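You operate a simulated robot arm through the tools that you are given. There is no shell and no other tool.

Carry out the task below with a simulated robot arm. There is one attempt and no reset: what you move stays moved.

TASK
Ring the thumb hole of the ball in the cradle cup; fill it.
Fine: set the orange ring in the hole of that teal ball, stir the orange mixing cup with the mixing stick till no streak shows, stand the stick in the stick cup, pour through the ring till the ring stands at least a third full, spilling no more than 8 ml, and set the mixing cup back (what is left sets in it, open). Drop, tip or break nothing, pinch no finger. Set down upright: mixing cup.
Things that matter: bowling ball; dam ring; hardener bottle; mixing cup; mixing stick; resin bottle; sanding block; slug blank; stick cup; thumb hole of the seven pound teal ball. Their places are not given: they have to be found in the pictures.

Only the result counts: the job must be done as asked and must still hold three seconds after the hand-in. Knocking over, shifting, dropping, spilling or breaking anything else fails it.

THE ROBOT
A 7-joint arm with a two-finger parallel gripper, fixed in place. Base frame: the origin is on the floor under the middle of its stand, x ahead of it, y to its left, z up; the work surface is at about z = 850. Lengths are in mm, angles in rad, forces in N, time in s.
With the tool pointing down near the work surface it reaches from about 240 to 680 mm from the base axis. Its first joint turns from -1.152 to 1.152 rad. Payload 2.4 kg.
The TCP is the grasp point between the finger pads, 30 mm short of the fingertips. In the tool frame z runs along the fingers and y along their closing line. Largest opening 94 mm; finger width 28, thickness 10; the body of the gripper, 50 by 96 mm, starts 55 mm behind the TCP.
Orientation is that of the tool frame in the base frame, as a unit quaternion [x, y, z, w]. With the fingers straight down and closing along the base's y, the tool's x points along the base's -x, its y along +y and its z along -z.

THE INTERFACE
- The arm moves only by the tool drive_tool. Its argument "plan" is a list of rows, each a list of 7 numbers: the shift along the base's x, y, z in mm, then the turn, a rotation vector about the base's x, y, z in rad, then the gripper command, from -1 (fully open) to 1 (shut), values between in proportion. In form: [[dx, dy, dz, wx, wy, wz, jaw], ...]. A call has 1 to 20 rows; each row shifts and turns the commanded pose from where the row before left it. A row lasts 0.2 s, in which the tool goes at most 50 mm and 0.15 rad; a call with a longer step from one row to the next is refused whole, and so is a gripper value outside its range. A pose out of reach is approached as far as the arm can. The call stops where the force on the tool passes 40 N (or 10 N more than at its start, if that is more) or the arm is blocked; 0.2 s more then pass. Each finger travels about 153 mm/s and halts on what it meets, pressing with about 36 N; the grip force reading is that of the motor and also rises with nothing between the fingers. The clock runs only during rows and for 0.2 s after the last one: add rows that do not move to give the fingers time. The reply holds the time, the measured pose of the TCP, the force on the tool along the base axes, the opening and the grip force, in the units named above and with some noise, with the torque about the TCP (base axes, N m) and any sound that the robot's microphone picked up.
- Cameras (640 x 400 px; columns grow to the right, rows downward): "scene" is fixed at [42.7, 471.1, 1455]; the picture's right is [-0.73, -0.68, 0.00], its down [-0.32, 0.34, -0.88] and it looks along [0.60, -0.65, -0.47] (base axes); focal length 327 px, centre (320, 200). "wrist" rides on the gripper at [76, 14, -102] in the tool frame; the picture's right is [-0.18, 0.98, 0.00], its down [-0.75, -0.14, -0.64] and it looks along [-0.63, -0.12, 0.77] (tool axes); focal length 243 px, centre (320, 200).
- get_image(camera): a new picture of that camera. The clock stands still meanwhile.
- pixel_to_xyz(camera, pixels): for up to 12 pixels [column, row] of the newest picture of that camera ("zoom" is the newest enlarged one), the place [x, y, z] in the base frame of the surface seen there, good to about 2 mm. The clock stands still meanwhile.
- enlarge(camera, box): a new picture of the part [left, top, right, bottom] of that camera's present view, enlarged. The clock stands still meanwhile.
- sign_off(): hands the job in; it is judged then, once.

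Unless the task says otherwise, let go and move clear before handing in.

The tools are called after ">>>" by a JSON object that holds its "api" and its "payload". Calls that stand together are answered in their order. drive_tool: Moves the arm, as the interface text tells. Its arguments: {"type":"object","properties":{"plan":{"type":"array"}},"required":["plan"]} The other tools are called the same way: get_image (camera) takes a picture; pixel_to_xyz (camera, pixels) gives the place of the surface under pixels of a picture; enlarge (camera, box) takes an enlarged picture of a part of a camera's view; sign_off () hands the job in.

At the start:

```text
time_s: 0.0
ee_pos: [350.9, -3.4, 1333.1]
tool_rot: [0.0, 1.0, 0.0, 0.001]
wrist_force: [-0.2, 0.1, 1.0]
moment: [-0.02, -0.01, -0.02]
opening: 93.9
finger_force: 0.1
```

scene: 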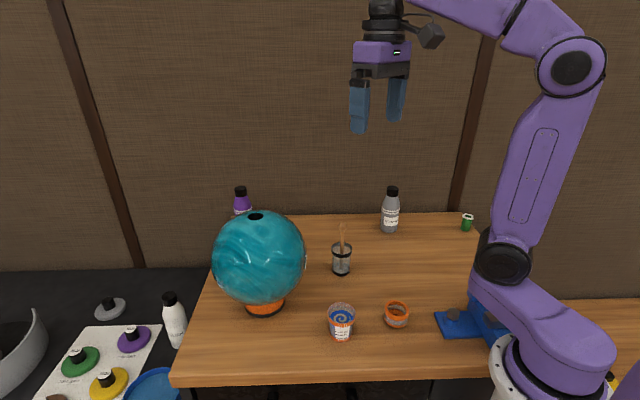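
wrist: 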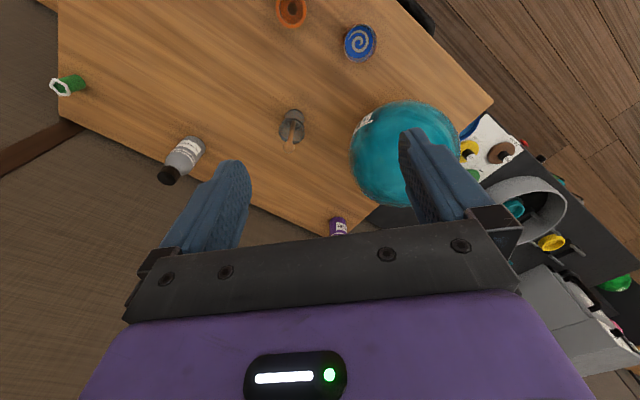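

The scene picture shows the teal ball around (260,257) with its hole near (255,215), the mixing cup at (341,320), the orange ring at (396,315), and the stick cup with stick at (342,258). I'll enlarge these areas to see details.

>>> {"api": "enlarge", "payload": {"camera": "scene", "box": [200, 180, 320, 255]}}

>>> {"api": "enlarge", "payload": {"camera": "scene", "box": [310, 280, 430, 355]}}

>>> {"api": "enlarge", "payload": {"camera": "scene", "box": [300, 200, 420, 275]}}

>>> {"api": "get_image", "payload": {"camera": "scene"}}

>>> {"api": "pixel_to_xyz", "payload": {"camera": "scene", "pixels": [[255, 215], [262, 213], [341, 309], [341, 335], [396, 303], [396, 325], [342, 245], [342, 270], [343, 226], [260, 257], [265, 300], [390, 190]]}}

```text
5.33 times, centred on (260, 218) of scene
```

zoom: 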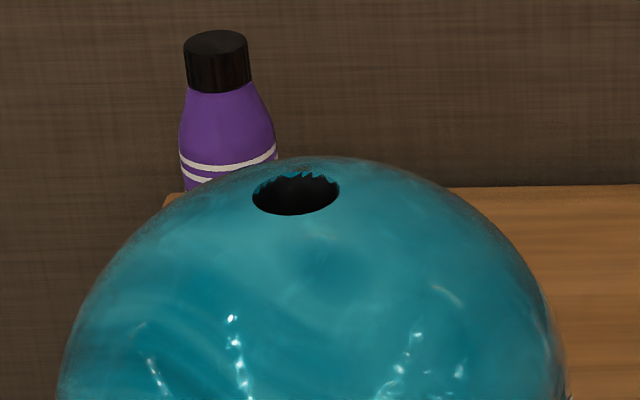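

```text
5.33 times, centred on (370, 318) of scene
```

zoom: 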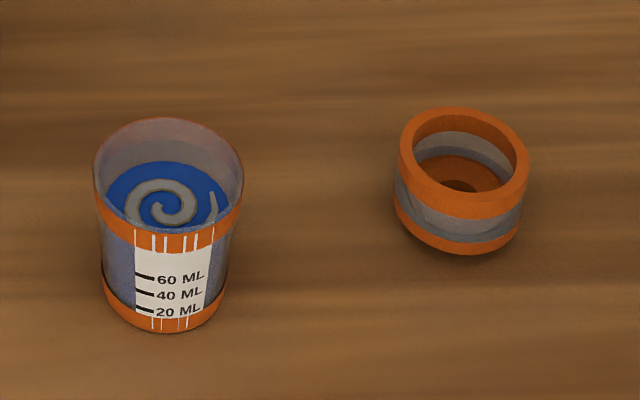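

```text
5.33 times, centred on (360, 238) of scene
```

zoom: 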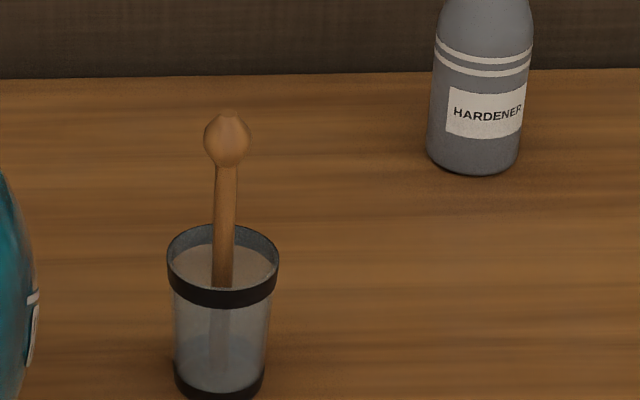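

```text
taken
```

scene: 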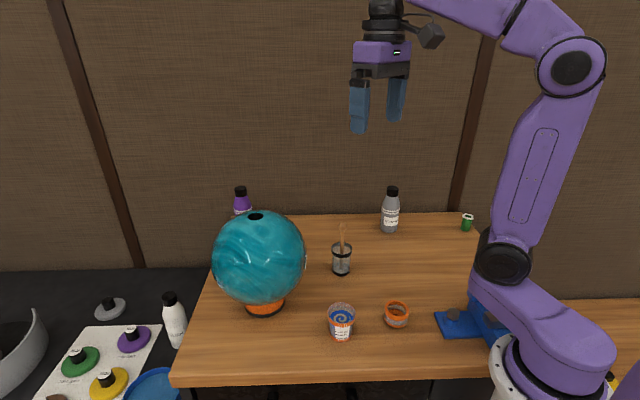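

```text
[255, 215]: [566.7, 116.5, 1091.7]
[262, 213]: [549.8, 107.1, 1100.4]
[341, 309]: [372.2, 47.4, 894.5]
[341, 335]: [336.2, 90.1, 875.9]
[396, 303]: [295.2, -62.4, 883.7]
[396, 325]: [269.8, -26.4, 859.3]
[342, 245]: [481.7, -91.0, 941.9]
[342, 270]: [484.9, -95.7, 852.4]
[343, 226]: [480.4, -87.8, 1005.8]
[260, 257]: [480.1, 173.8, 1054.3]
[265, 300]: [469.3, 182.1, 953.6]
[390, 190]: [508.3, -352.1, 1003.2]
```

The hole of the ball is near (255,215) at about z 1100, the ring is at (396,315), and the cup is at (341,320). I'll zoom tighter to measure each of them.

>>> {"api": "enlarge", "payload": {"camera": "scene", "box": [236, 203, 276, 228]}}

>>> {"api": "pixel_to_xyz", "payload": {"camera": "zoom", "pixels": [[300, 260], [180, 180], [420, 180], [300, 90], [200, 230], [400, 230], [240, 110], [380, 110], [300, 180], [300, 300], [100, 180], [500, 180]]}}

>>> {"api": "enlarge", "payload": {"camera": "scene", "box": [376, 296, 416, 331]}}

```text
16.00 times, centred on (256, 216) of scene
```

zoom: 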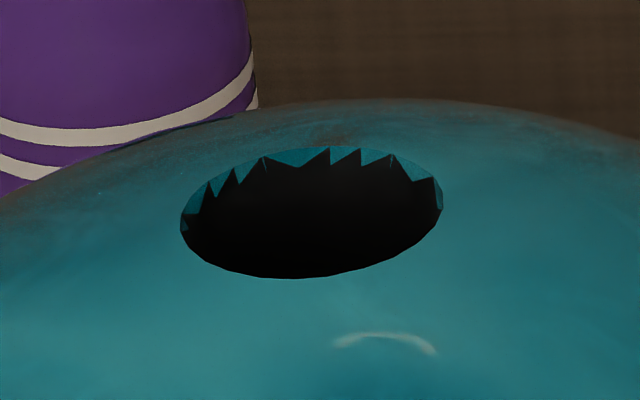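

```text
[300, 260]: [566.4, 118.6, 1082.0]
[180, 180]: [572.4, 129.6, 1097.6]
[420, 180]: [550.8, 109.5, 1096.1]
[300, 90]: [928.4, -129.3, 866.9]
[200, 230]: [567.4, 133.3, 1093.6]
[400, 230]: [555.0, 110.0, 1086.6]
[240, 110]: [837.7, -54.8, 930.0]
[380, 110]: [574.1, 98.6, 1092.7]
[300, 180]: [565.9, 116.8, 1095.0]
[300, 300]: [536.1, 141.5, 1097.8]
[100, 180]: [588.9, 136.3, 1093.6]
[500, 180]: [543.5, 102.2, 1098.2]
```

```text
11.43 times, centred on (396, 314) of scene
```

zoom: 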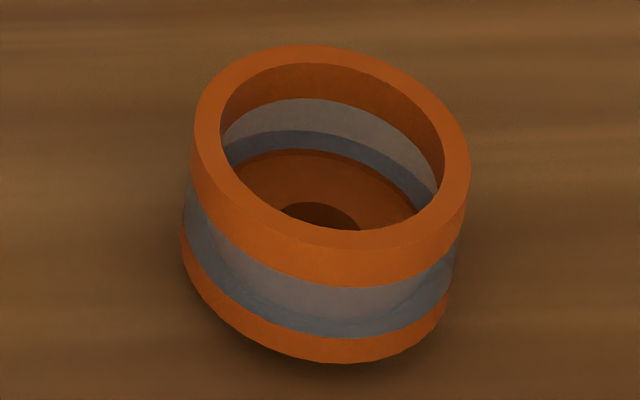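

The ring in the zoom has a clear rim and a floor with a smaller hole; it may be sitting tilted. I'll measure points on its rim and sides.

>>> {"api": "pixel_to_xyz", "payload": {"camera": "zoom", "pixels": [[205, 130], [300, 53], [400, 80], [458, 170], [430, 225], [350, 240], [250, 195], [320, 180], [330, 215], [340, 350], [195, 270], [330, 385]]}}

>>> {"api": "enlarge", "payload": {"camera": "scene", "box": [321, 296, 361, 346]}}

>>> {"api": "pixel_to_xyz", "payload": {"camera": "zoom", "pixels": [[320, 60], [320, 100], [320, 150], [320, 200], [320, 250], [320, 350], [320, 380], [220, 130], [420, 130], [320, 130], [250, 300], [400, 300]]}}

>>> {"api": "enlarge", "payload": {"camera": "wrist", "box": [260, 0, 380, 75]}}

>>> {"api": "enlarge", "payload": {"camera": "wrist", "box": [330, 75, 490, 225]}}

```text
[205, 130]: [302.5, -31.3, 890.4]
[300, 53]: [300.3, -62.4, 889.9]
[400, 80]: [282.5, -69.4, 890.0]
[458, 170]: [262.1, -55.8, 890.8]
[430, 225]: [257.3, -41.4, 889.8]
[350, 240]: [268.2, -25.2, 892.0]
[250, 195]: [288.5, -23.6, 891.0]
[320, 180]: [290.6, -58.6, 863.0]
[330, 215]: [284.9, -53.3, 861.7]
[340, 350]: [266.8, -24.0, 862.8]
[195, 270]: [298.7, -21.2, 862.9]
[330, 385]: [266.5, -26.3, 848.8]
```

```text
8.00 times, centred on (341, 321) of scene
```

zoom: 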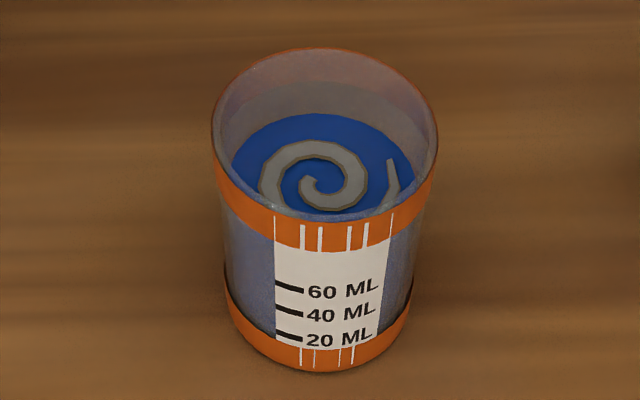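

```text
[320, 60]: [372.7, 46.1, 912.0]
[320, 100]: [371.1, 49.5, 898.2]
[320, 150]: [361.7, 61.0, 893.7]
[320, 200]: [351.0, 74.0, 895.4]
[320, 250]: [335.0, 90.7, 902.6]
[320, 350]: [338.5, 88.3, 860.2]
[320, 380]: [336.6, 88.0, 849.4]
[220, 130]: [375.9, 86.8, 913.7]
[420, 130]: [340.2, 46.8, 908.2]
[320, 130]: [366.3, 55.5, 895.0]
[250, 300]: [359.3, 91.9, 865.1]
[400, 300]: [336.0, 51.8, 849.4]
```

```text
5.33 times, centred on (320, 38) of wrist
```

zoom: 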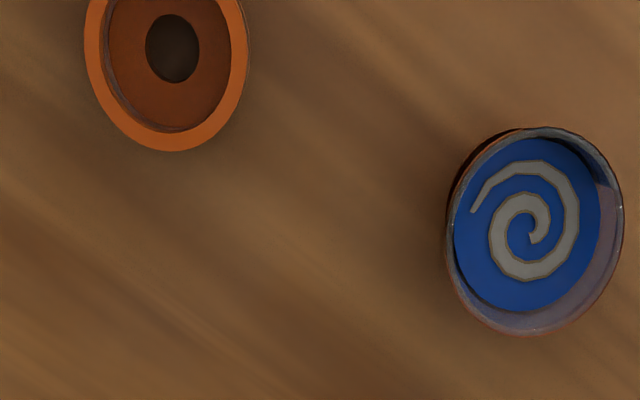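

```text
2.67 times, centred on (410, 150) of wrist
```

zoom: 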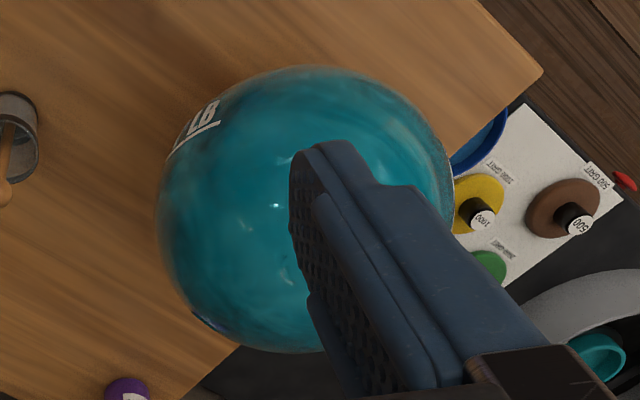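

The ring's collar spans about z 860–890 with a spigot below it, centred near (282,-46), and the mixing cup is near (356,68) with its rim at about 914. I'll bring the wrist camera over the ball to look into the hole.

>>> {"api": "drive_tool", "payload": {"plan": [[25, 28, -20, 0, 0, 0, -1], [25, 28, -20, 0, 0, 0, -1], [25, 28, -20, 0, 0, 0, -1], [20, 28, -20, 0, 0, 0, -1], [15, 28, -20, 0, 0, 0, -1], [0, 0, 0, 0, 0, 0, -1]]}}

>>> {"api": "get_image", "payload": {"camera": "wrist"}}

>>> {"api": "get_image", "payload": {"camera": "scene"}}

```text
time_s: 1.4
ee_pos: [459.0, 136.1, 1231.6]
tool_rot: [0.0, 1.0, 0.0, 0.0]
wrist_force: [0.5, -0.9, -0.4]
moment: [0.03, 0.0, 0.01]
opening: 94.1
finger_force: 0.1
```

```text
taken
```

wrist: 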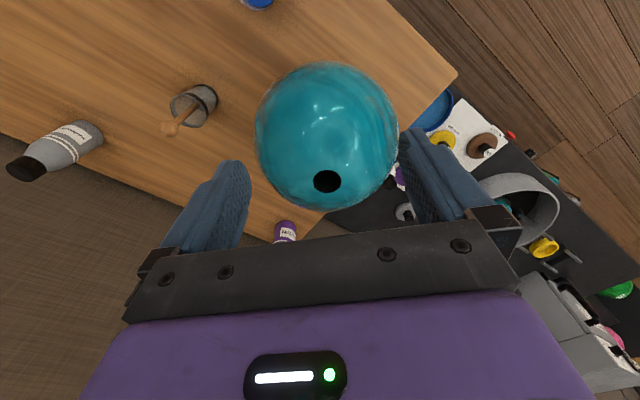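

```text
taken
```

scene: 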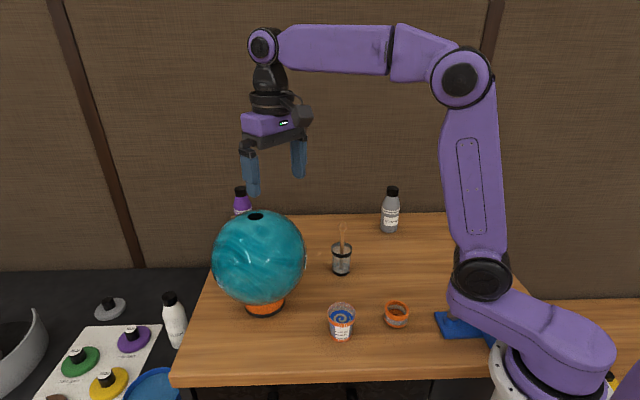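

The wrist picture shows the hole at (327,182). I'll zoom on it and measure its edge.

>>> {"api": "enlarge", "payload": {"camera": "wrist", "box": [297, 162, 357, 202]}}

>>> {"api": "pixel_to_xyz", "payload": {"camera": "zoom", "pixels": [[320, 70], [320, 330], [150, 200], [490, 200], [320, 200], [320, 270], [200, 90], [440, 90], [200, 310], [440, 310], [320, 150], [320, 100]]}}

>>> {"api": "pixel_to_xyz", "payload": {"camera": "wrist", "pixels": [[320, 80], [280, 120], [370, 120], [327, 140], [290, 180], [370, 180], [300, 95], [350, 95], [327, 120], [345, 160], [305, 160], [327, 202]]}}

```text
10.00 times, centred on (327, 182) of wrist
```

zoom: 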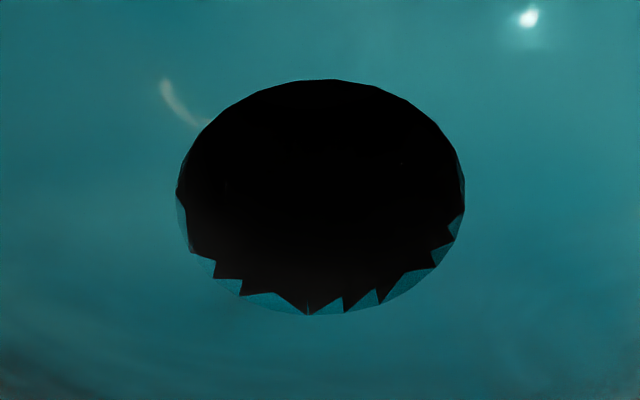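

```text
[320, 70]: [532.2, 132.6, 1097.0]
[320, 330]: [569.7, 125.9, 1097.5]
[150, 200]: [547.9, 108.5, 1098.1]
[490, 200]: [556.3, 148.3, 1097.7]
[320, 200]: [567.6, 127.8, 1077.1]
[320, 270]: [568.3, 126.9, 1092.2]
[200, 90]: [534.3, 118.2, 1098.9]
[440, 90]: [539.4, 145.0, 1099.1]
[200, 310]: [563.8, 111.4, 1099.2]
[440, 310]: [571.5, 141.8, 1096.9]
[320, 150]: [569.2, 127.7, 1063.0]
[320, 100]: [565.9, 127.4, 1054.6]
```

```text
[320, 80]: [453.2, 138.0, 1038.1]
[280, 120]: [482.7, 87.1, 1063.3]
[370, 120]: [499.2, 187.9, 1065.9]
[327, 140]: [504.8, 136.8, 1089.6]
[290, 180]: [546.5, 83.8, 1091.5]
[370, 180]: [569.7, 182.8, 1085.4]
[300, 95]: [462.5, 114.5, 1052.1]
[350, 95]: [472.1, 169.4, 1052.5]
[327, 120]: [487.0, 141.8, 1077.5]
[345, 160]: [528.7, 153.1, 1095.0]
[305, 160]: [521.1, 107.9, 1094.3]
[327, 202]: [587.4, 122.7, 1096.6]
```

The hole centre is about (551,129) at z≈1099 with a radius near 17, and its wall goes down past 1054. I'll move forward to look down the hole and find its floor.

>>> {"api": "drive_tool", "payload": {"plan": [[40, -5, 0, 0, 0, 0, -1], [40, -5, 0, 0, 0, 0, -1], [40, 0, 0, 0, 0, 0, -1], [0, 0, 0, 0, 0, 0, -1]]}}

>>> {"api": "get_image", "payload": {"camera": "wrist"}}

```text
time_s: 2.4
ee_pos: [577.4, 127.6, 1230.7]
tool_rot: [-0.001, 1.0, 0.001, -0.001]
wrist_force: [0.1, -0.6, -0.8]
moment: [-0.01, 0.02, -0.01]
opening: 93.9
finger_force: 0.0
```

```text
taken
```

wrist: 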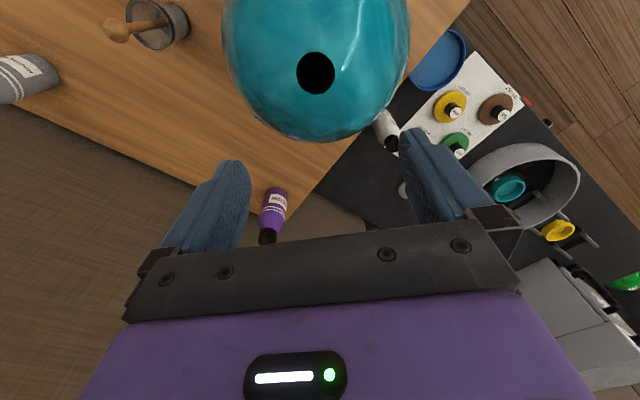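

The hole is now at (316,72) in the wrist picture, seen nearly from above. I'll zoom and measure its floor and edge.

>>> {"api": "enlarge", "payload": {"camera": "wrist", "box": [286, 52, 346, 92]}}

>>> {"api": "pixel_to_xyz", "payload": {"camera": "zoom", "pixels": [[300, 200], [300, 150], [300, 260], [250, 200], [350, 200], [300, 100], [80, 200], [540, 200], [300, -20], [310, 390], [300, 330], [300, 60]]}}

>>> {"api": "pixel_to_xyz", "payload": {"camera": "wrist", "pixels": [[316, 45], [316, 98], [290, 72], [342, 72], [316, 72], [316, 65], [316, 60], [310, 72], [322, 72], [316, 120], [260, 72], [380, 72]]}}

```text
10.00 times, centred on (316, 72) of wrist
```

zoom: 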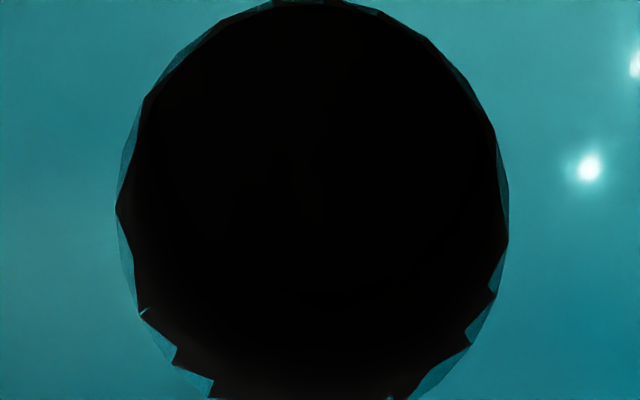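

```text
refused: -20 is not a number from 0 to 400
```

```text
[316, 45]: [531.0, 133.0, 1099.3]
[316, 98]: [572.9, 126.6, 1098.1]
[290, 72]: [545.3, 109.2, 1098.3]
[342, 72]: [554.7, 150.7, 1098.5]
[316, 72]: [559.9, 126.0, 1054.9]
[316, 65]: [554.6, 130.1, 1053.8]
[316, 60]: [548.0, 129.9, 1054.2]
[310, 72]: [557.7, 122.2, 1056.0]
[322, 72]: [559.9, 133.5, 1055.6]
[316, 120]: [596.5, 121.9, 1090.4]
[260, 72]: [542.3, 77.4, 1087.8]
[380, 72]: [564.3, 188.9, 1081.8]
```

The hole floor is at z≈1054.5 (rim at ≈1099, radius ≈17), so it takes about 40 ml. I'll now move above the ring, keeping high until over it.

>>> {"api": "drive_tool", "payload": {"plan": [[-37, -22, 0, 0, 0, 0, -1], [-37, -22, 0, 0, 0, 0, -1], [-37, -22, 0, 0, 0, 0, -1], [-37, -22, 0, 0, 0, 0, -1], [-37, -22, 0, 0, 0, 0, -1], [-37, -22, 0, 0, 0, 0, -1], [-37, -21, 0, 0, 0, 0, -1], [-36, -21, 0, 0, 0, 0, -1], [0, 0, -45, 0, 0, 0, -1], [0, 0, -45, 0, 0, 0, -1], [0, 0, -45, 0, 0, 0, -1], [0, 0, -45, 0, 0, 0, -1], [0, 0, -31, 0, 0, 0, -1], [0, 0, 0, 0, 0, 0, -1]]}}

>>> {"api": "get_image", "payload": {"camera": "wrist"}}

>>> {"api": "get_image", "payload": {"camera": "scene"}}

```text
time_s: 5.4
ee_pos: [288.2, -48.7, 1029.4]
tool_rot: [0.0, 1.0, -0.001, 0.001]
wrist_force: [0.3, 0.0, 0.3]
moment: [0.06, 0.01, 0.01]
opening: 94.2
finger_force: 0.2
out of reach, approached as far as the arm can: row 12
```

```text
taken
```

wrist: 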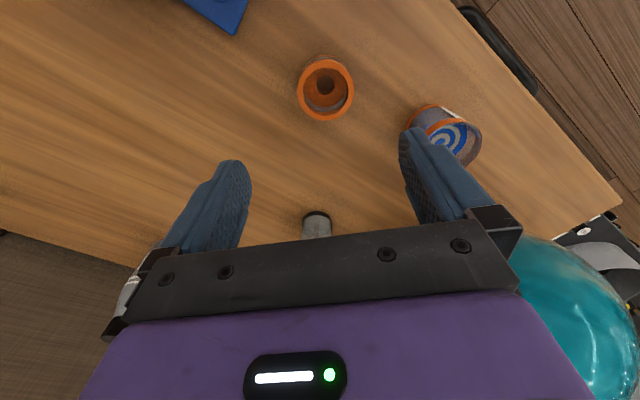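

```text
taken
```

scene: 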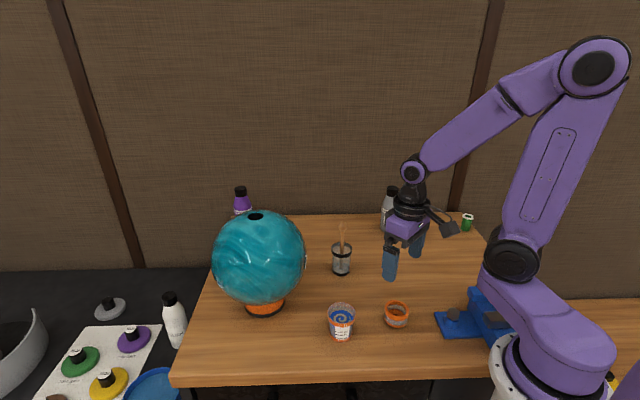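

The ring appears at (326,90) in the wrist picture; the arm reported row 12 as out of reach, so I'll zoom to measure the ring and issue a still row to see whether the pose settles.

>>> {"api": "drive_tool", "payload": {"plan": [[0, 0, 0, 0, 0, 0, -1], [0, 0, 0, 0, 0, 0, -1]]}}

>>> {"api": "enlarge", "payload": {"camera": "wrist", "box": [280, 45, 376, 135]}}

```text
time_s: 6.0
ee_pos: [288.8, -47.6, 1030.8]
tool_rot: [0.0, 1.0, 0.0, 0.0]
wrist_force: [0.5, -0.9, -0.3]
moment: [0.01, -0.01, 0.03]
opening: 94.1
finger_force: 0.1
```

```text
4.44 times, centred on (328, 90) of wrist
```

zoom: 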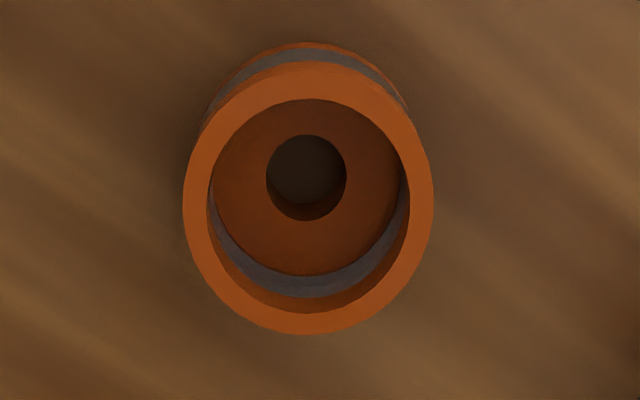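

The zoom shows the ring's rim (outer edge 183–433 across) and its floor with a central bore. I'll measure rim and bore points.

>>> {"api": "pixel_to_xyz", "payload": {"camera": "zoom", "pixels": [[195, 200], [421, 200], [308, 82], [308, 322], [227, 115], [390, 115], [227, 290], [390, 290], [308, 165], [308, 235], [240, 190], [370, 190]]}}

>>> {"api": "enlarge", "payload": {"camera": "wrist", "box": [400, 90, 496, 180]}}

>>> {"api": "pixel_to_xyz", "payload": {"camera": "zoom", "pixels": [[100, 80], [200, 66], [300, 100], [370, 200], [330, 330], [250, 300], [200, 250], [280, 180], [300, 340], [250, 130], [350, 150], [60, 120]]}}

```text
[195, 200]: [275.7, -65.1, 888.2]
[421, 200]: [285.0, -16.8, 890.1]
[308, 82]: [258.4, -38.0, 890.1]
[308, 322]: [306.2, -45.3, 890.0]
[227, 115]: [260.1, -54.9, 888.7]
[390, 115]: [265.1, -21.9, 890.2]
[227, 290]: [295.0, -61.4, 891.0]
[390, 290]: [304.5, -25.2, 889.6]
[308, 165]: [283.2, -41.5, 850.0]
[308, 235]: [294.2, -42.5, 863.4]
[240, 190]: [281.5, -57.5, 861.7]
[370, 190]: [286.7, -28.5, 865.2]
```

```text
4.44 times, centred on (448, 135) of wrist
```

zoom: 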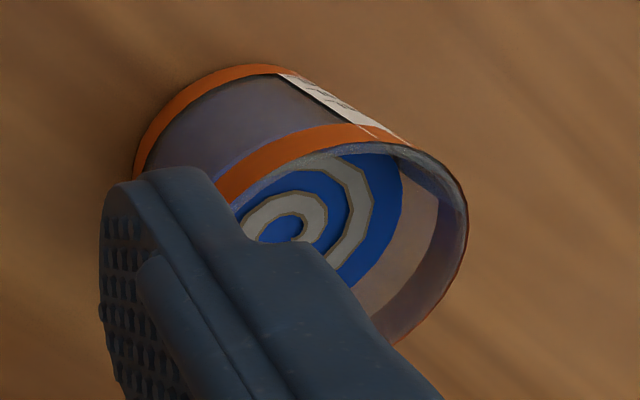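

```text
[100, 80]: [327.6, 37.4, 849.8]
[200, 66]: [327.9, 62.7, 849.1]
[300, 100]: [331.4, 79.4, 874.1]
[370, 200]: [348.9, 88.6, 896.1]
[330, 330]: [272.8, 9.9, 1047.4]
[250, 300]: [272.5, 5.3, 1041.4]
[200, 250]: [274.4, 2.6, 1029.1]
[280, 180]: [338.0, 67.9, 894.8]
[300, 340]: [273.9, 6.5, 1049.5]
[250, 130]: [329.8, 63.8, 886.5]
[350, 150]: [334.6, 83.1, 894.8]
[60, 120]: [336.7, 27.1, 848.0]
```

The rim points put the ring's centre at about (281,-41) with outer radius about 27; the tool is at (289,-48). I'll descend to TCP z≈930 while correcting x and y and check that the arm reaches it.

>>> {"api": "drive_tool", "payload": {"plan": [[0, 3, -35, 0, 0, 0, -1], [-4, 3, -35, 0, 0, 0, -1], [-4, 0.5, -30, 0, 0, 0, -1], [0, 0, 0, 0, 0, 0, -1], [0, 0, 0, 0, 0, 0, -1]]}}

>>> {"api": "get_image", "payload": {"camera": "wrist"}}

```text
time_s: 7.2
ee_pos: [283.0, -45.5, 931.7]
tool_rot: [0.0, 1.0, 0.0, -0.001]
wrist_force: [-0.9, -0.7, -0.8]
moment: [0.01, 0.01, -0.02]
opening: 94.1
finger_force: 0.1
```

```text
taken
```

wrist: 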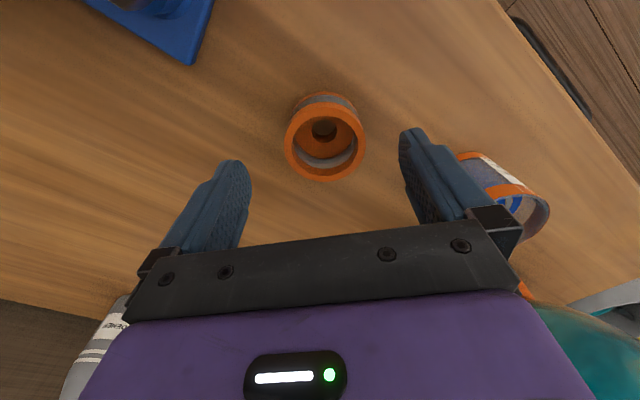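

The ring's rim centre now shows at about (325,143). I'll zoom and measure the rim again from this nearer view.

>>> {"api": "enlarge", "payload": {"camera": "wrist", "box": [261, 100, 389, 180]}}

>>> {"api": "pixel_to_xyz", "payload": {"camera": "wrist", "pixels": [[288, 145], [361, 145], [325, 108], [325, 178], [299, 120], [350, 119], [299, 168], [351, 168], [325, 128]]}}

```text
5.00 times, centred on (325, 140) of wrist
```

zoom: 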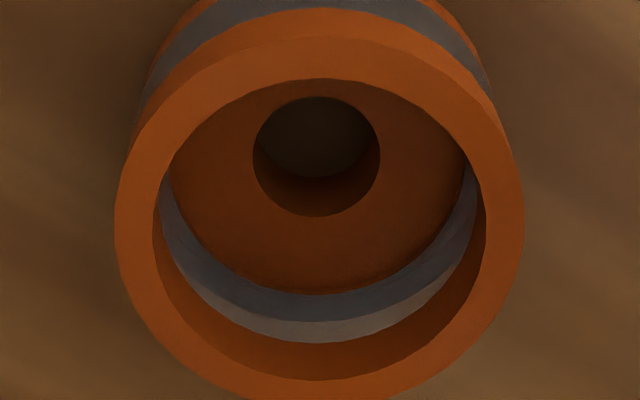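

```text
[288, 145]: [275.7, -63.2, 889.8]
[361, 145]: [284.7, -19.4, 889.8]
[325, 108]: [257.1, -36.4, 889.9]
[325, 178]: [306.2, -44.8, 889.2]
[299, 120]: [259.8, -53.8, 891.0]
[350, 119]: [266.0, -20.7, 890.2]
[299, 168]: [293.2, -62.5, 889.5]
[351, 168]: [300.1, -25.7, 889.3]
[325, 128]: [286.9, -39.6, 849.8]
```

The ring's centre measures (280.5,-41), rim z 890, inner radius about 22; the tool is at (283,-45.5,931.7). I'll correct and descend to TCP z≈892, then look before closing.

>>> {"api": "drive_tool", "payload": {"plan": [[-2.5, 4.5, 0, 0, 0, 0, -1], [0, 0, -20, 0, 0, 0, -1], [0, 0, -20, 0, 0, 0, -1], [0, 0, 0, 0, 0, 0, -1], [0, 0, 0, 0, 0, 0, -1]]}}

>>> {"api": "get_image", "payload": {"camera": "wrist"}}

>>> {"api": "get_image", "payload": {"camera": "scene"}}

```text
time_s: 8.4
ee_pos: [280.9, -40.6, 890.3]
tool_rot: [-0.001, 1.0, 0.0, 0.0]
wrist_force: [0.1, -0.9, 0.2]
moment: [0.03, 0.0, -0.01]
opening: 94.1
finger_force: 0.2
```

```text
taken
```

wrist: 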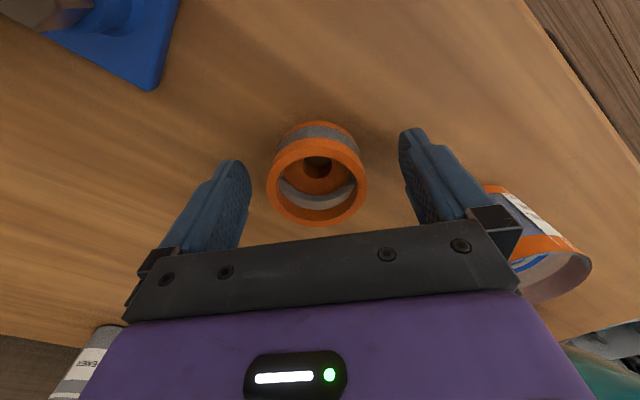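

```text
taken
```

scene: 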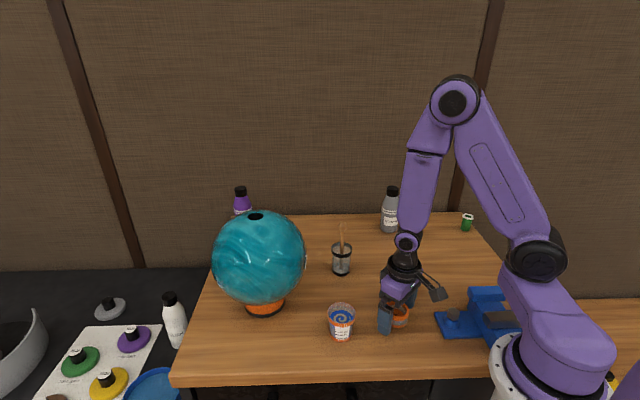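

The ring sits centred between the fingers (rim around (317,183)), with the tool at (281,-41,890). I'll close gently in steps.

>>> {"api": "drive_tool", "payload": {"plan": [[0, 0, 0, 0, 0, 0, -0.6], [0, 0, 0, 0, 0, 0, -0.3], [0, 0, 0, 0, 0, 0, -0.15], [0, 0, 0, 0, 0, 0, -0.05], [0, 0, 0, 0, 0, 0, 0.1], [0, 0, 0, 0, 0, 0, 0.1]]}}

>>> {"api": "get_image", "payload": {"camera": "wrist"}}

```text
time_s: 9.8
ee_pos: [280.5, -40.8, 891.0]
tool_rot: [0.0, 1.0, 0.0, -0.001]
wrist_force: [-0.3, -1.5, 2.2]
moment: [-0.02, -0.01, -0.01]
opening: 56.6
finger_force: 36.5
```

```text
taken
```

wrist: 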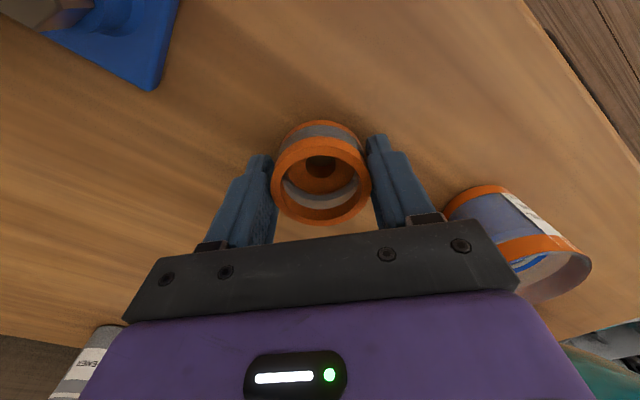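

The fingers hold the ring (opening 56.6, grip 36.5 N). I'll lift it straight up and then look at its underside.

>>> {"api": "drive_tool", "payload": {"plan": [[0, 0, 10, 0, 0, 0, 0.1], [0, 0, 20, 0, 0, 0, 0.1], [0, 0, 30, 0, 0, 0, 0.1], [0, 0, 30, 0, 0, 0, 0.1], [0, 0, 0, 0, 0, 0, 0.1]]}}

>>> {"api": "enlarge", "payload": {"camera": "scene", "box": [350, 230, 470, 305]}}

>>> {"api": "get_image", "payload": {"camera": "wrist"}}

```text
time_s: 11.0
ee_pos: [280.5, -37.4, 979.8]
tool_rot: [-0.001, 1.0, 0.0, 0.0]
wrist_force: [0.9, -0.4, -1.0]
moment: [-0.01, 0.0, 0.02]
opening: 56.5
finger_force: 36.2
```

```text
5.33 times, centred on (410, 268) of scene
```

zoom: 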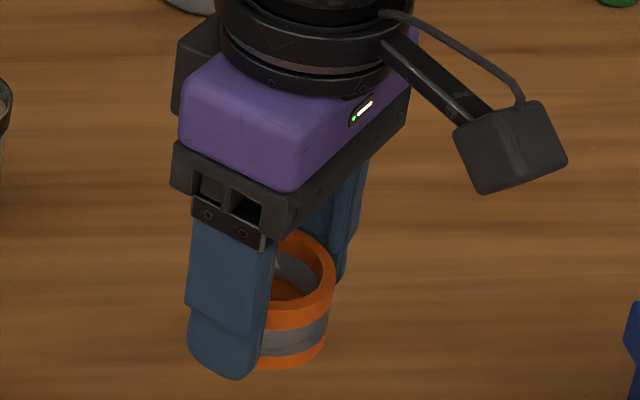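

```text
taken
```

wrist: 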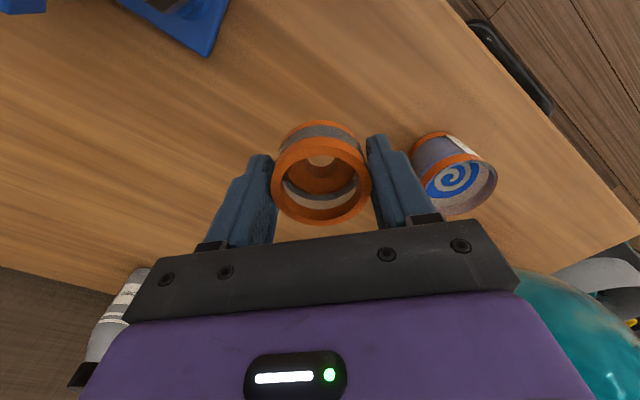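

The ring is held level and clear. I'll carry it up and forward toward a point in front of the ball, high up.

>>> {"api": "drive_tool", "payload": {"plan": [[20, 14, 33, 0, 0, 0, 0.1], [20, 14, 33, 0, 0, 0, 0.1], [20, 14, 33, 0, 0, 0, 0.1], [20, 14, 33, 0, 0, 0, 0.1], [20, 14, 33, 0, 0, 0, 0.1], [20, 14, 33, 0, 0, 0, 0.1], [20, 14, 33, 0, 0, 0, 0.1], [20, 14, 33, 0, 0, 0, 0.1], [0, 0, 0, 0, 0, 0, 0.1], [0, 0, 0, 0, 0, 0, 0.1]]}}

>>> {"api": "get_image", "payload": {"camera": "scene"}}

>>> {"api": "get_image", "payload": {"camera": "wrist"}}

```text
time_s: 13.2
ee_pos: [438.8, 75.8, 1242.4]
tool_rot: [0.0, 1.0, 0.0, 0.0]
wrist_force: [-0.4, 0.4, -1.1]
moment: [-0.02, 0.02, 0.0]
opening: 56.4
finger_force: 35.3
```

```text
taken
```

scene: 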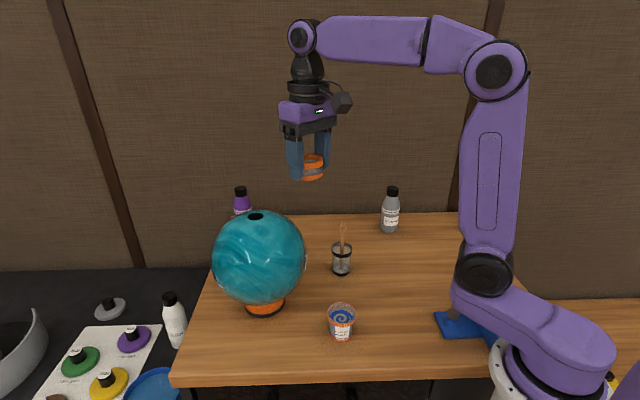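

```text
taken
```

wrist: 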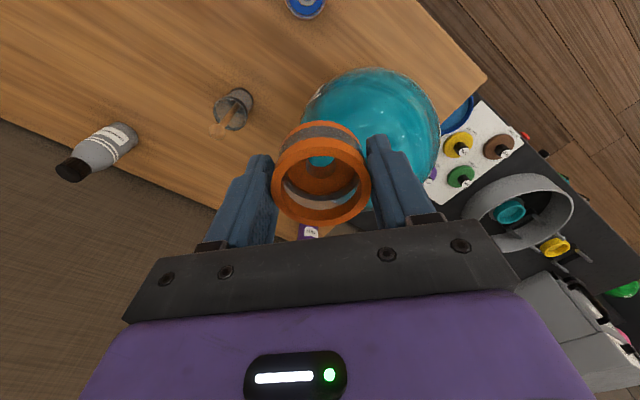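

The ring is held at (312,167) in the scene picture. I'll zoom there for the spigot's shape and measure the ring's rim relative to the tool with the wrist camera.

>>> {"api": "enlarge", "payload": {"camera": "scene", "box": [280, 135, 344, 190]}}

>>> {"api": "pixel_to_xyz", "payload": {"camera": "zoom", "pixels": [[320, 280], [340, 300], [350, 250], [370, 310], [330, 320], [300, 330]]}}

>>> {"api": "enlarge", "payload": {"camera": "wrist", "box": [256, 110, 384, 230]}}

>>> {"api": "pixel_to_xyz", "payload": {"camera": "wrist", "pixels": [[277, 183], [366, 177], [321, 142], [322, 220], [290, 153], [352, 150], [292, 208], [352, 205], [321, 162], [321, 182], [321, 188]]}}

```text
7.27 times, centred on (312, 162) of scene
```

zoom: 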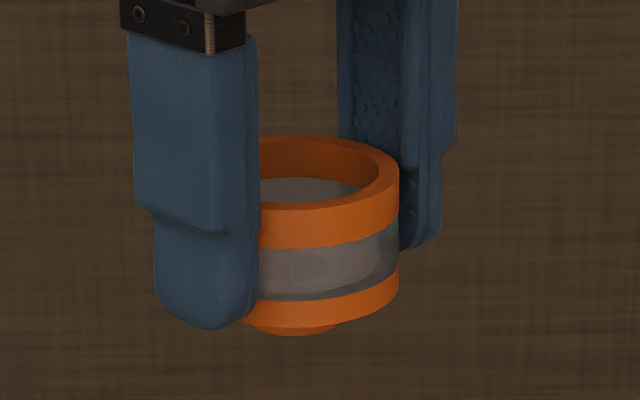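

```text
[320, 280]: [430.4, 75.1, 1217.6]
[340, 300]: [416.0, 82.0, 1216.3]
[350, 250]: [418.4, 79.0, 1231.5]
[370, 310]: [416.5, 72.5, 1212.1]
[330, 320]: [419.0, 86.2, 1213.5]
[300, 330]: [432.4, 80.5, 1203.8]
```

```text
3.33 times, centred on (320, 170) of wrist
```

zoom: 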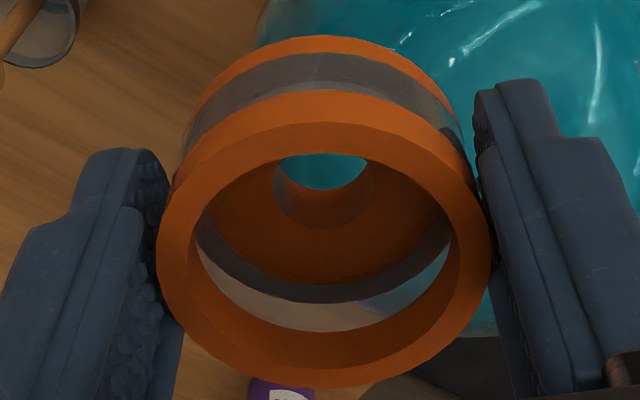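

```text
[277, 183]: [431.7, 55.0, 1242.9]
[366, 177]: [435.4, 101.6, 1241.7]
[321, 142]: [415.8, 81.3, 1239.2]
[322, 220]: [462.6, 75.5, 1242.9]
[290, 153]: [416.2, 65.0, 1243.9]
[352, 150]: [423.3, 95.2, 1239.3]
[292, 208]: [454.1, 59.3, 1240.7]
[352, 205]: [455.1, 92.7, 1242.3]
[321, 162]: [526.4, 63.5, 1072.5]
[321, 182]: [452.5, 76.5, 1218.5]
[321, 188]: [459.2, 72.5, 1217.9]
```

The ring is level with its rim at the tool's height, and a narrow spigot shows under it near zoom (290,330). I'll zoom in on the spigot to size it.

>>> {"api": "enlarge", "payload": {"camera": "scene", "box": [296, 168, 328, 188]}}

```text
16.00 times, centred on (312, 178) of scene
```

zoom: 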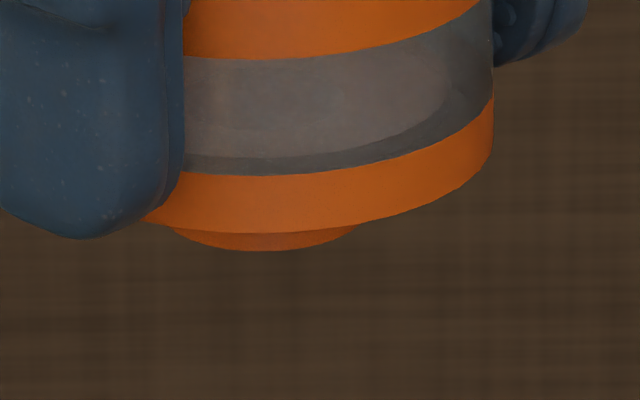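

The spigot is about 12 mm in radius against the hole's 17, leaving about 5 mm play. I'll move the ring above the hole by (114, 50.5) and lower it part way, then check alignment.

>>> {"api": "drive_tool", "payload": {"plan": [[28.5, 12.6, 0, 0, 0, 0, 0.1], [28.5, 12.6, 0, 0, 0, 0, 0.1], [28.5, 12.6, 0, 0, 0, 0, 0.1], [28.5, 12.7, 0, 0, 0, 0, 0.1], [0, 0, -20, 0, 0, 0, 0.1], [0, 0, -20, 0, 0, 0, 0.1], [0, 0, -15, 0, 0, 0, 0.1], [0, 0, 0, 0, 0, 0, 0.1], [0, 0, 0, 0, 0, 0, 0.1]]}}

>>> {"api": "get_image", "payload": {"camera": "wrist"}}

>>> {"api": "enlarge", "payload": {"camera": "wrist", "box": [256, 100, 384, 230]}}

>>> {"api": "enlarge", "payload": {"camera": "scene", "box": [216, 160, 312, 240]}}

```text
time_s: 15.2
ee_pos: [553.2, 124.8, 1188.7]
tool_rot: [0.0, 1.0, -0.001, -0.001]
wrist_force: [0.4, 0.0, 0.1]
moment: [0.03, 0.01, -0.01]
opening: 56.5
finger_force: 36.0
```

```text
taken
```

wrist: 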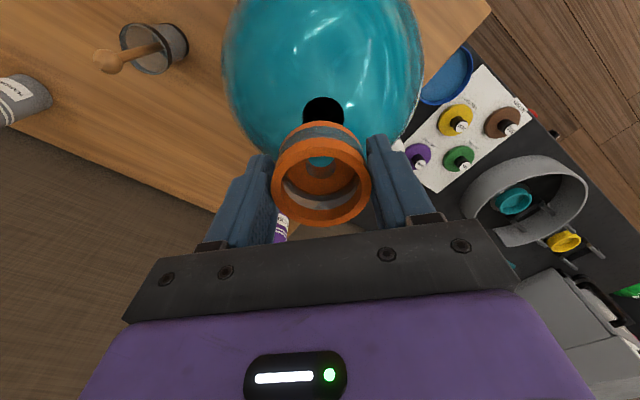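

```text
3.08 times, centred on (320, 165) of wrist
```

zoom: 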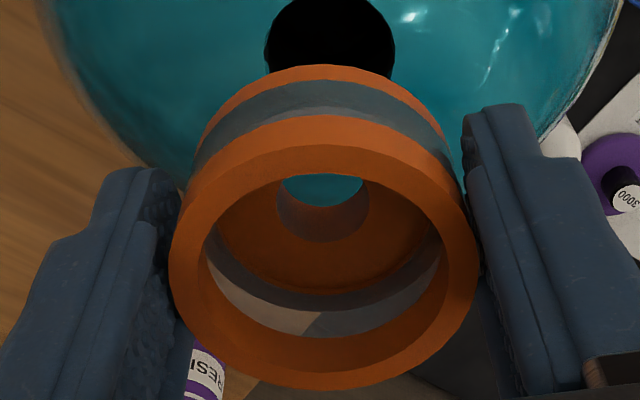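

```text
5.00 times, centred on (264, 200) of scene
```

zoom: 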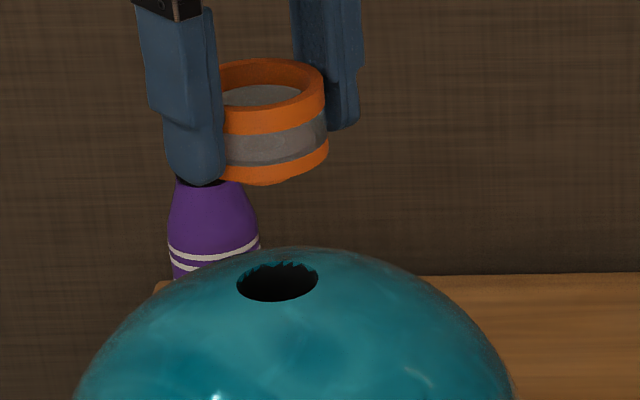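

In the scene zoom the ring's axis falls on the hole centre (col 277 after perspective); in the wrist view the hole's centre col ≈323.5 is about 2 mm to the right of the ring's axis. I'll measure hole-edge and rim points again from here.

>>> {"api": "pixel_to_xyz", "payload": {"camera": "wrist", "pixels": [[323, 94], [300, 112], [347, 112], [306, 99], [340, 99], [277, 183], [366, 177], [321, 142], [322, 220], [290, 153], [352, 150]]}}

>>> {"api": "enlarge", "payload": {"camera": "wrist", "box": [288, 85, 360, 130]}}

```text
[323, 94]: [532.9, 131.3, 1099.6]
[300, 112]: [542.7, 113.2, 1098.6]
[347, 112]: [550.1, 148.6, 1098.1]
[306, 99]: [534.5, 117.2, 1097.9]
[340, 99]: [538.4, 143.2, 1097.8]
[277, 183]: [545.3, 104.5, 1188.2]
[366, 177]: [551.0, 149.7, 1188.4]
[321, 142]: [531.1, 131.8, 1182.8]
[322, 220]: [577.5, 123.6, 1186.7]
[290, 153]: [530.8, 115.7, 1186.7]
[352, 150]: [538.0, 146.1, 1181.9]
```

```text
8.89 times, centred on (324, 108) of wrist
```

zoom: 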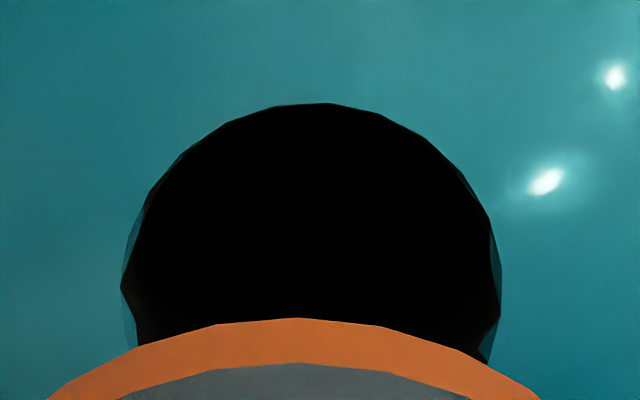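

The ring's centre reads (551,127.4) and the hole's (551.3,129), so I'll shift y by +1.3 and lower 46 mm, just above contact, then look.

>>> {"api": "drive_tool", "payload": {"plan": [[0, 1.3, -12, 0, 0, 0, 0.1], [0, 0, -12, 0, 0, 0, 0.1], [0, 0, -12, 0, 0, 0, 0.1], [0, 0, -9, 0, 0, 0, 0.1], [0, 0, 0, 0, 0, 0, 0.1], [0, 0, 0, 0, 0, 0, 0.1]]}}

>>> {"api": "enlarge", "payload": {"camera": "scene", "box": [224, 175, 288, 235]}}

>>> {"api": "enlarge", "payload": {"camera": "wrist", "box": [256, 100, 384, 230]}}

```text
time_s: 16.6
ee_pos: [553.0, 124.7, 1143.0]
tool_rot: [0.0, 1.0, 0.0, 0.0]
wrist_force: [-0.1, -0.3, 0.2]
moment: [0.0, 0.01, -0.02]
opening: 56.0
finger_force: 36.0
```

```text
6.67 times, centred on (256, 205) of scene
```

zoom: 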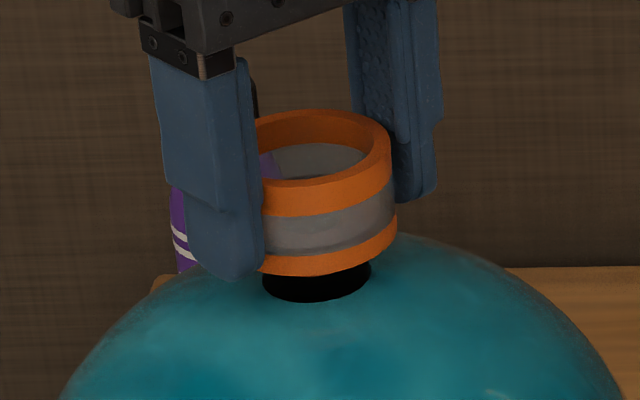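

```text
3.08 times, centred on (320, 165) of wrist
```

zoom: 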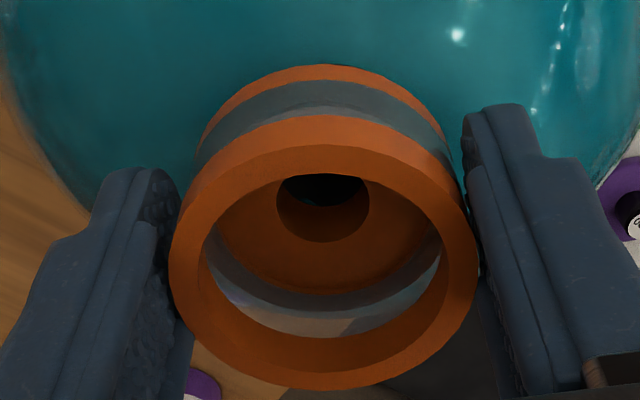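

The ring hangs about 13 mm over the ball, its spigot lined up with the hole (scene zoom hole 262–371, ring axis ≈319). I'll lower it 10 mm slowly and read the force.

>>> {"api": "drive_tool", "payload": {"plan": [[0, 0, -4, 0, 0, 0, 0.1], [0, 0, -3, 0, 0, 0, 0.1], [0, 0, -3, 0, 0, 0, 0.1], [0, 0, 0, 0, 0, 0, 0.1]]}}

>>> {"api": "enlarge", "payload": {"camera": "scene", "box": [224, 175, 288, 235]}}

```text
time_s: 17.6
ee_pos: [551.2, 127.2, 1132.9]
tool_rot: [0.0, 1.0, 0.0, 0.0]
wrist_force: [0.3, -0.6, -0.7]
moment: [0.0, 0.01, 0.04]
opening: 56.0
finger_force: 35.8
```

```text
6.67 times, centred on (256, 205) of scene
```

zoom: 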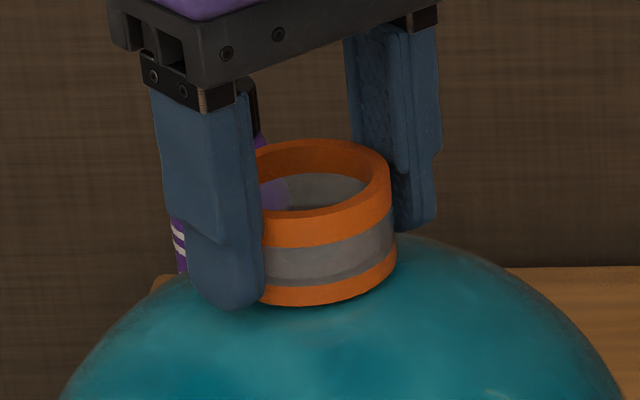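

The spigot has entered the hole with no contact force yet, and the underside is about 3 mm above the ball. I'll lower in 1 mm steps until contact.

>>> {"api": "drive_tool", "payload": {"plan": [[0, 0, -1, 0, 0, 0, 0.1], [0, 0, -1, 0, 0, 0, 0.1], [0, 0, 0, 0, 0, 0, 0.1]]}}

>>> {"api": "enlarge", "payload": {"camera": "scene", "box": [240, 200, 272, 220]}}

```text
time_s: 18.4
ee_pos: [552.3, 125.6, 1130.0]
tool_rot: [0.0, 1.0, 0.0, 0.001]
wrist_force: [-0.1, 0.2, 0.5]
moment: [0.02, -0.02, 0.01]
opening: 56.2
finger_force: 35.5
```

```text
16.00 times, centred on (256, 210) of scene
```

zoom: 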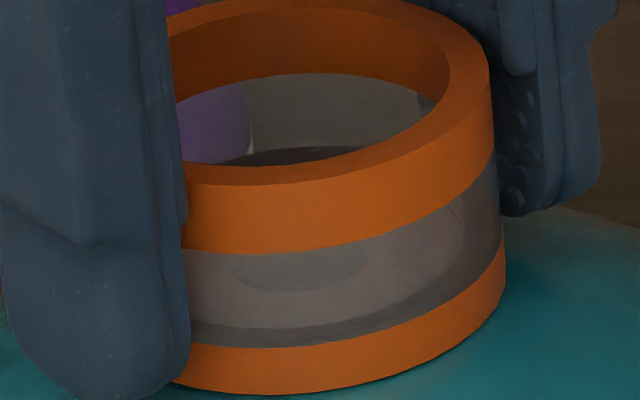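

No contact force yet (z force 0.5 N). I'll lower another millimetre in half-millimetre steps.

>>> {"api": "drive_tool", "payload": {"plan": [[0, 0, -0.5, 0, 0, 0, 0.1], [0, 0, -0.5, 0, 0, 0, 0.1], [0, 0, 0, 0, 0, 0, 0.1]]}}

```text
time_s: 19.2
ee_pos: [552.8, 126.5, 1129.6]
tool_rot: [-0.001, 1.0, 0.0, 0.0]
wrist_force: [-2.4, 2.3, 5.4]
moment: [0.02, 0.18, -0.02]
opening: 56.3
finger_force: 36.6
```

Contact is made (z force 5.4 N). I'll release gently, opening in small steps.

>>> {"api": "drive_tool", "payload": {"plan": [[0, 0, 0, 0, 0, 0, -0.22], [0, 0, 0, 0, 0, 0, -0.3], [0, 0, 0, 0, 0, 0, -0.45], [0, 0, 0, 0, 0, 0, -0.7], [0, 0, 0, 0, 0, 0, -0.7]]}}

>>> {"api": "enlarge", "payload": {"camera": "scene", "box": [224, 175, 288, 235]}}

>>> {"api": "get_image", "payload": {"camera": "wrist"}}

```text
time_s: 20.4
ee_pos: [552.8, 127.2, 1128.1]
tool_rot: [0.001, 1.0, 0.0, 0.0]
wrist_force: [0.3, -1.1, -0.4]
moment: [0.01, 0.0, 0.01]
opening: 80.0
finger_force: 0.1
```

```text
6.67 times, centred on (256, 205) of scene
```

zoom: 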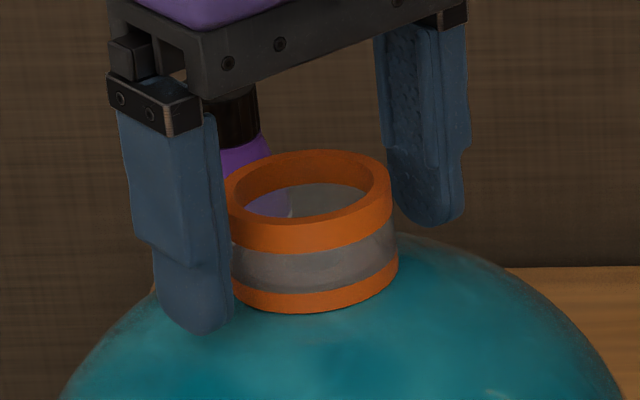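

```text
taken
```

wrist: 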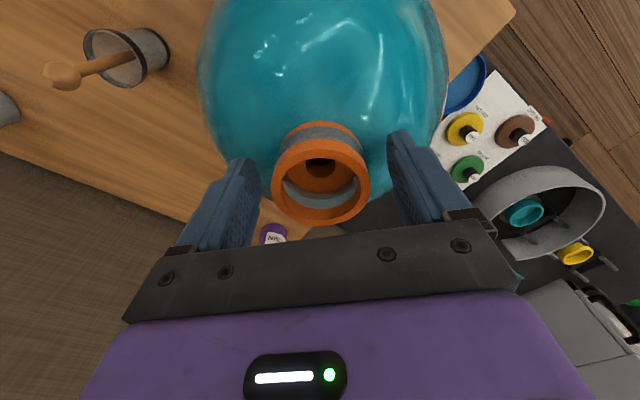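

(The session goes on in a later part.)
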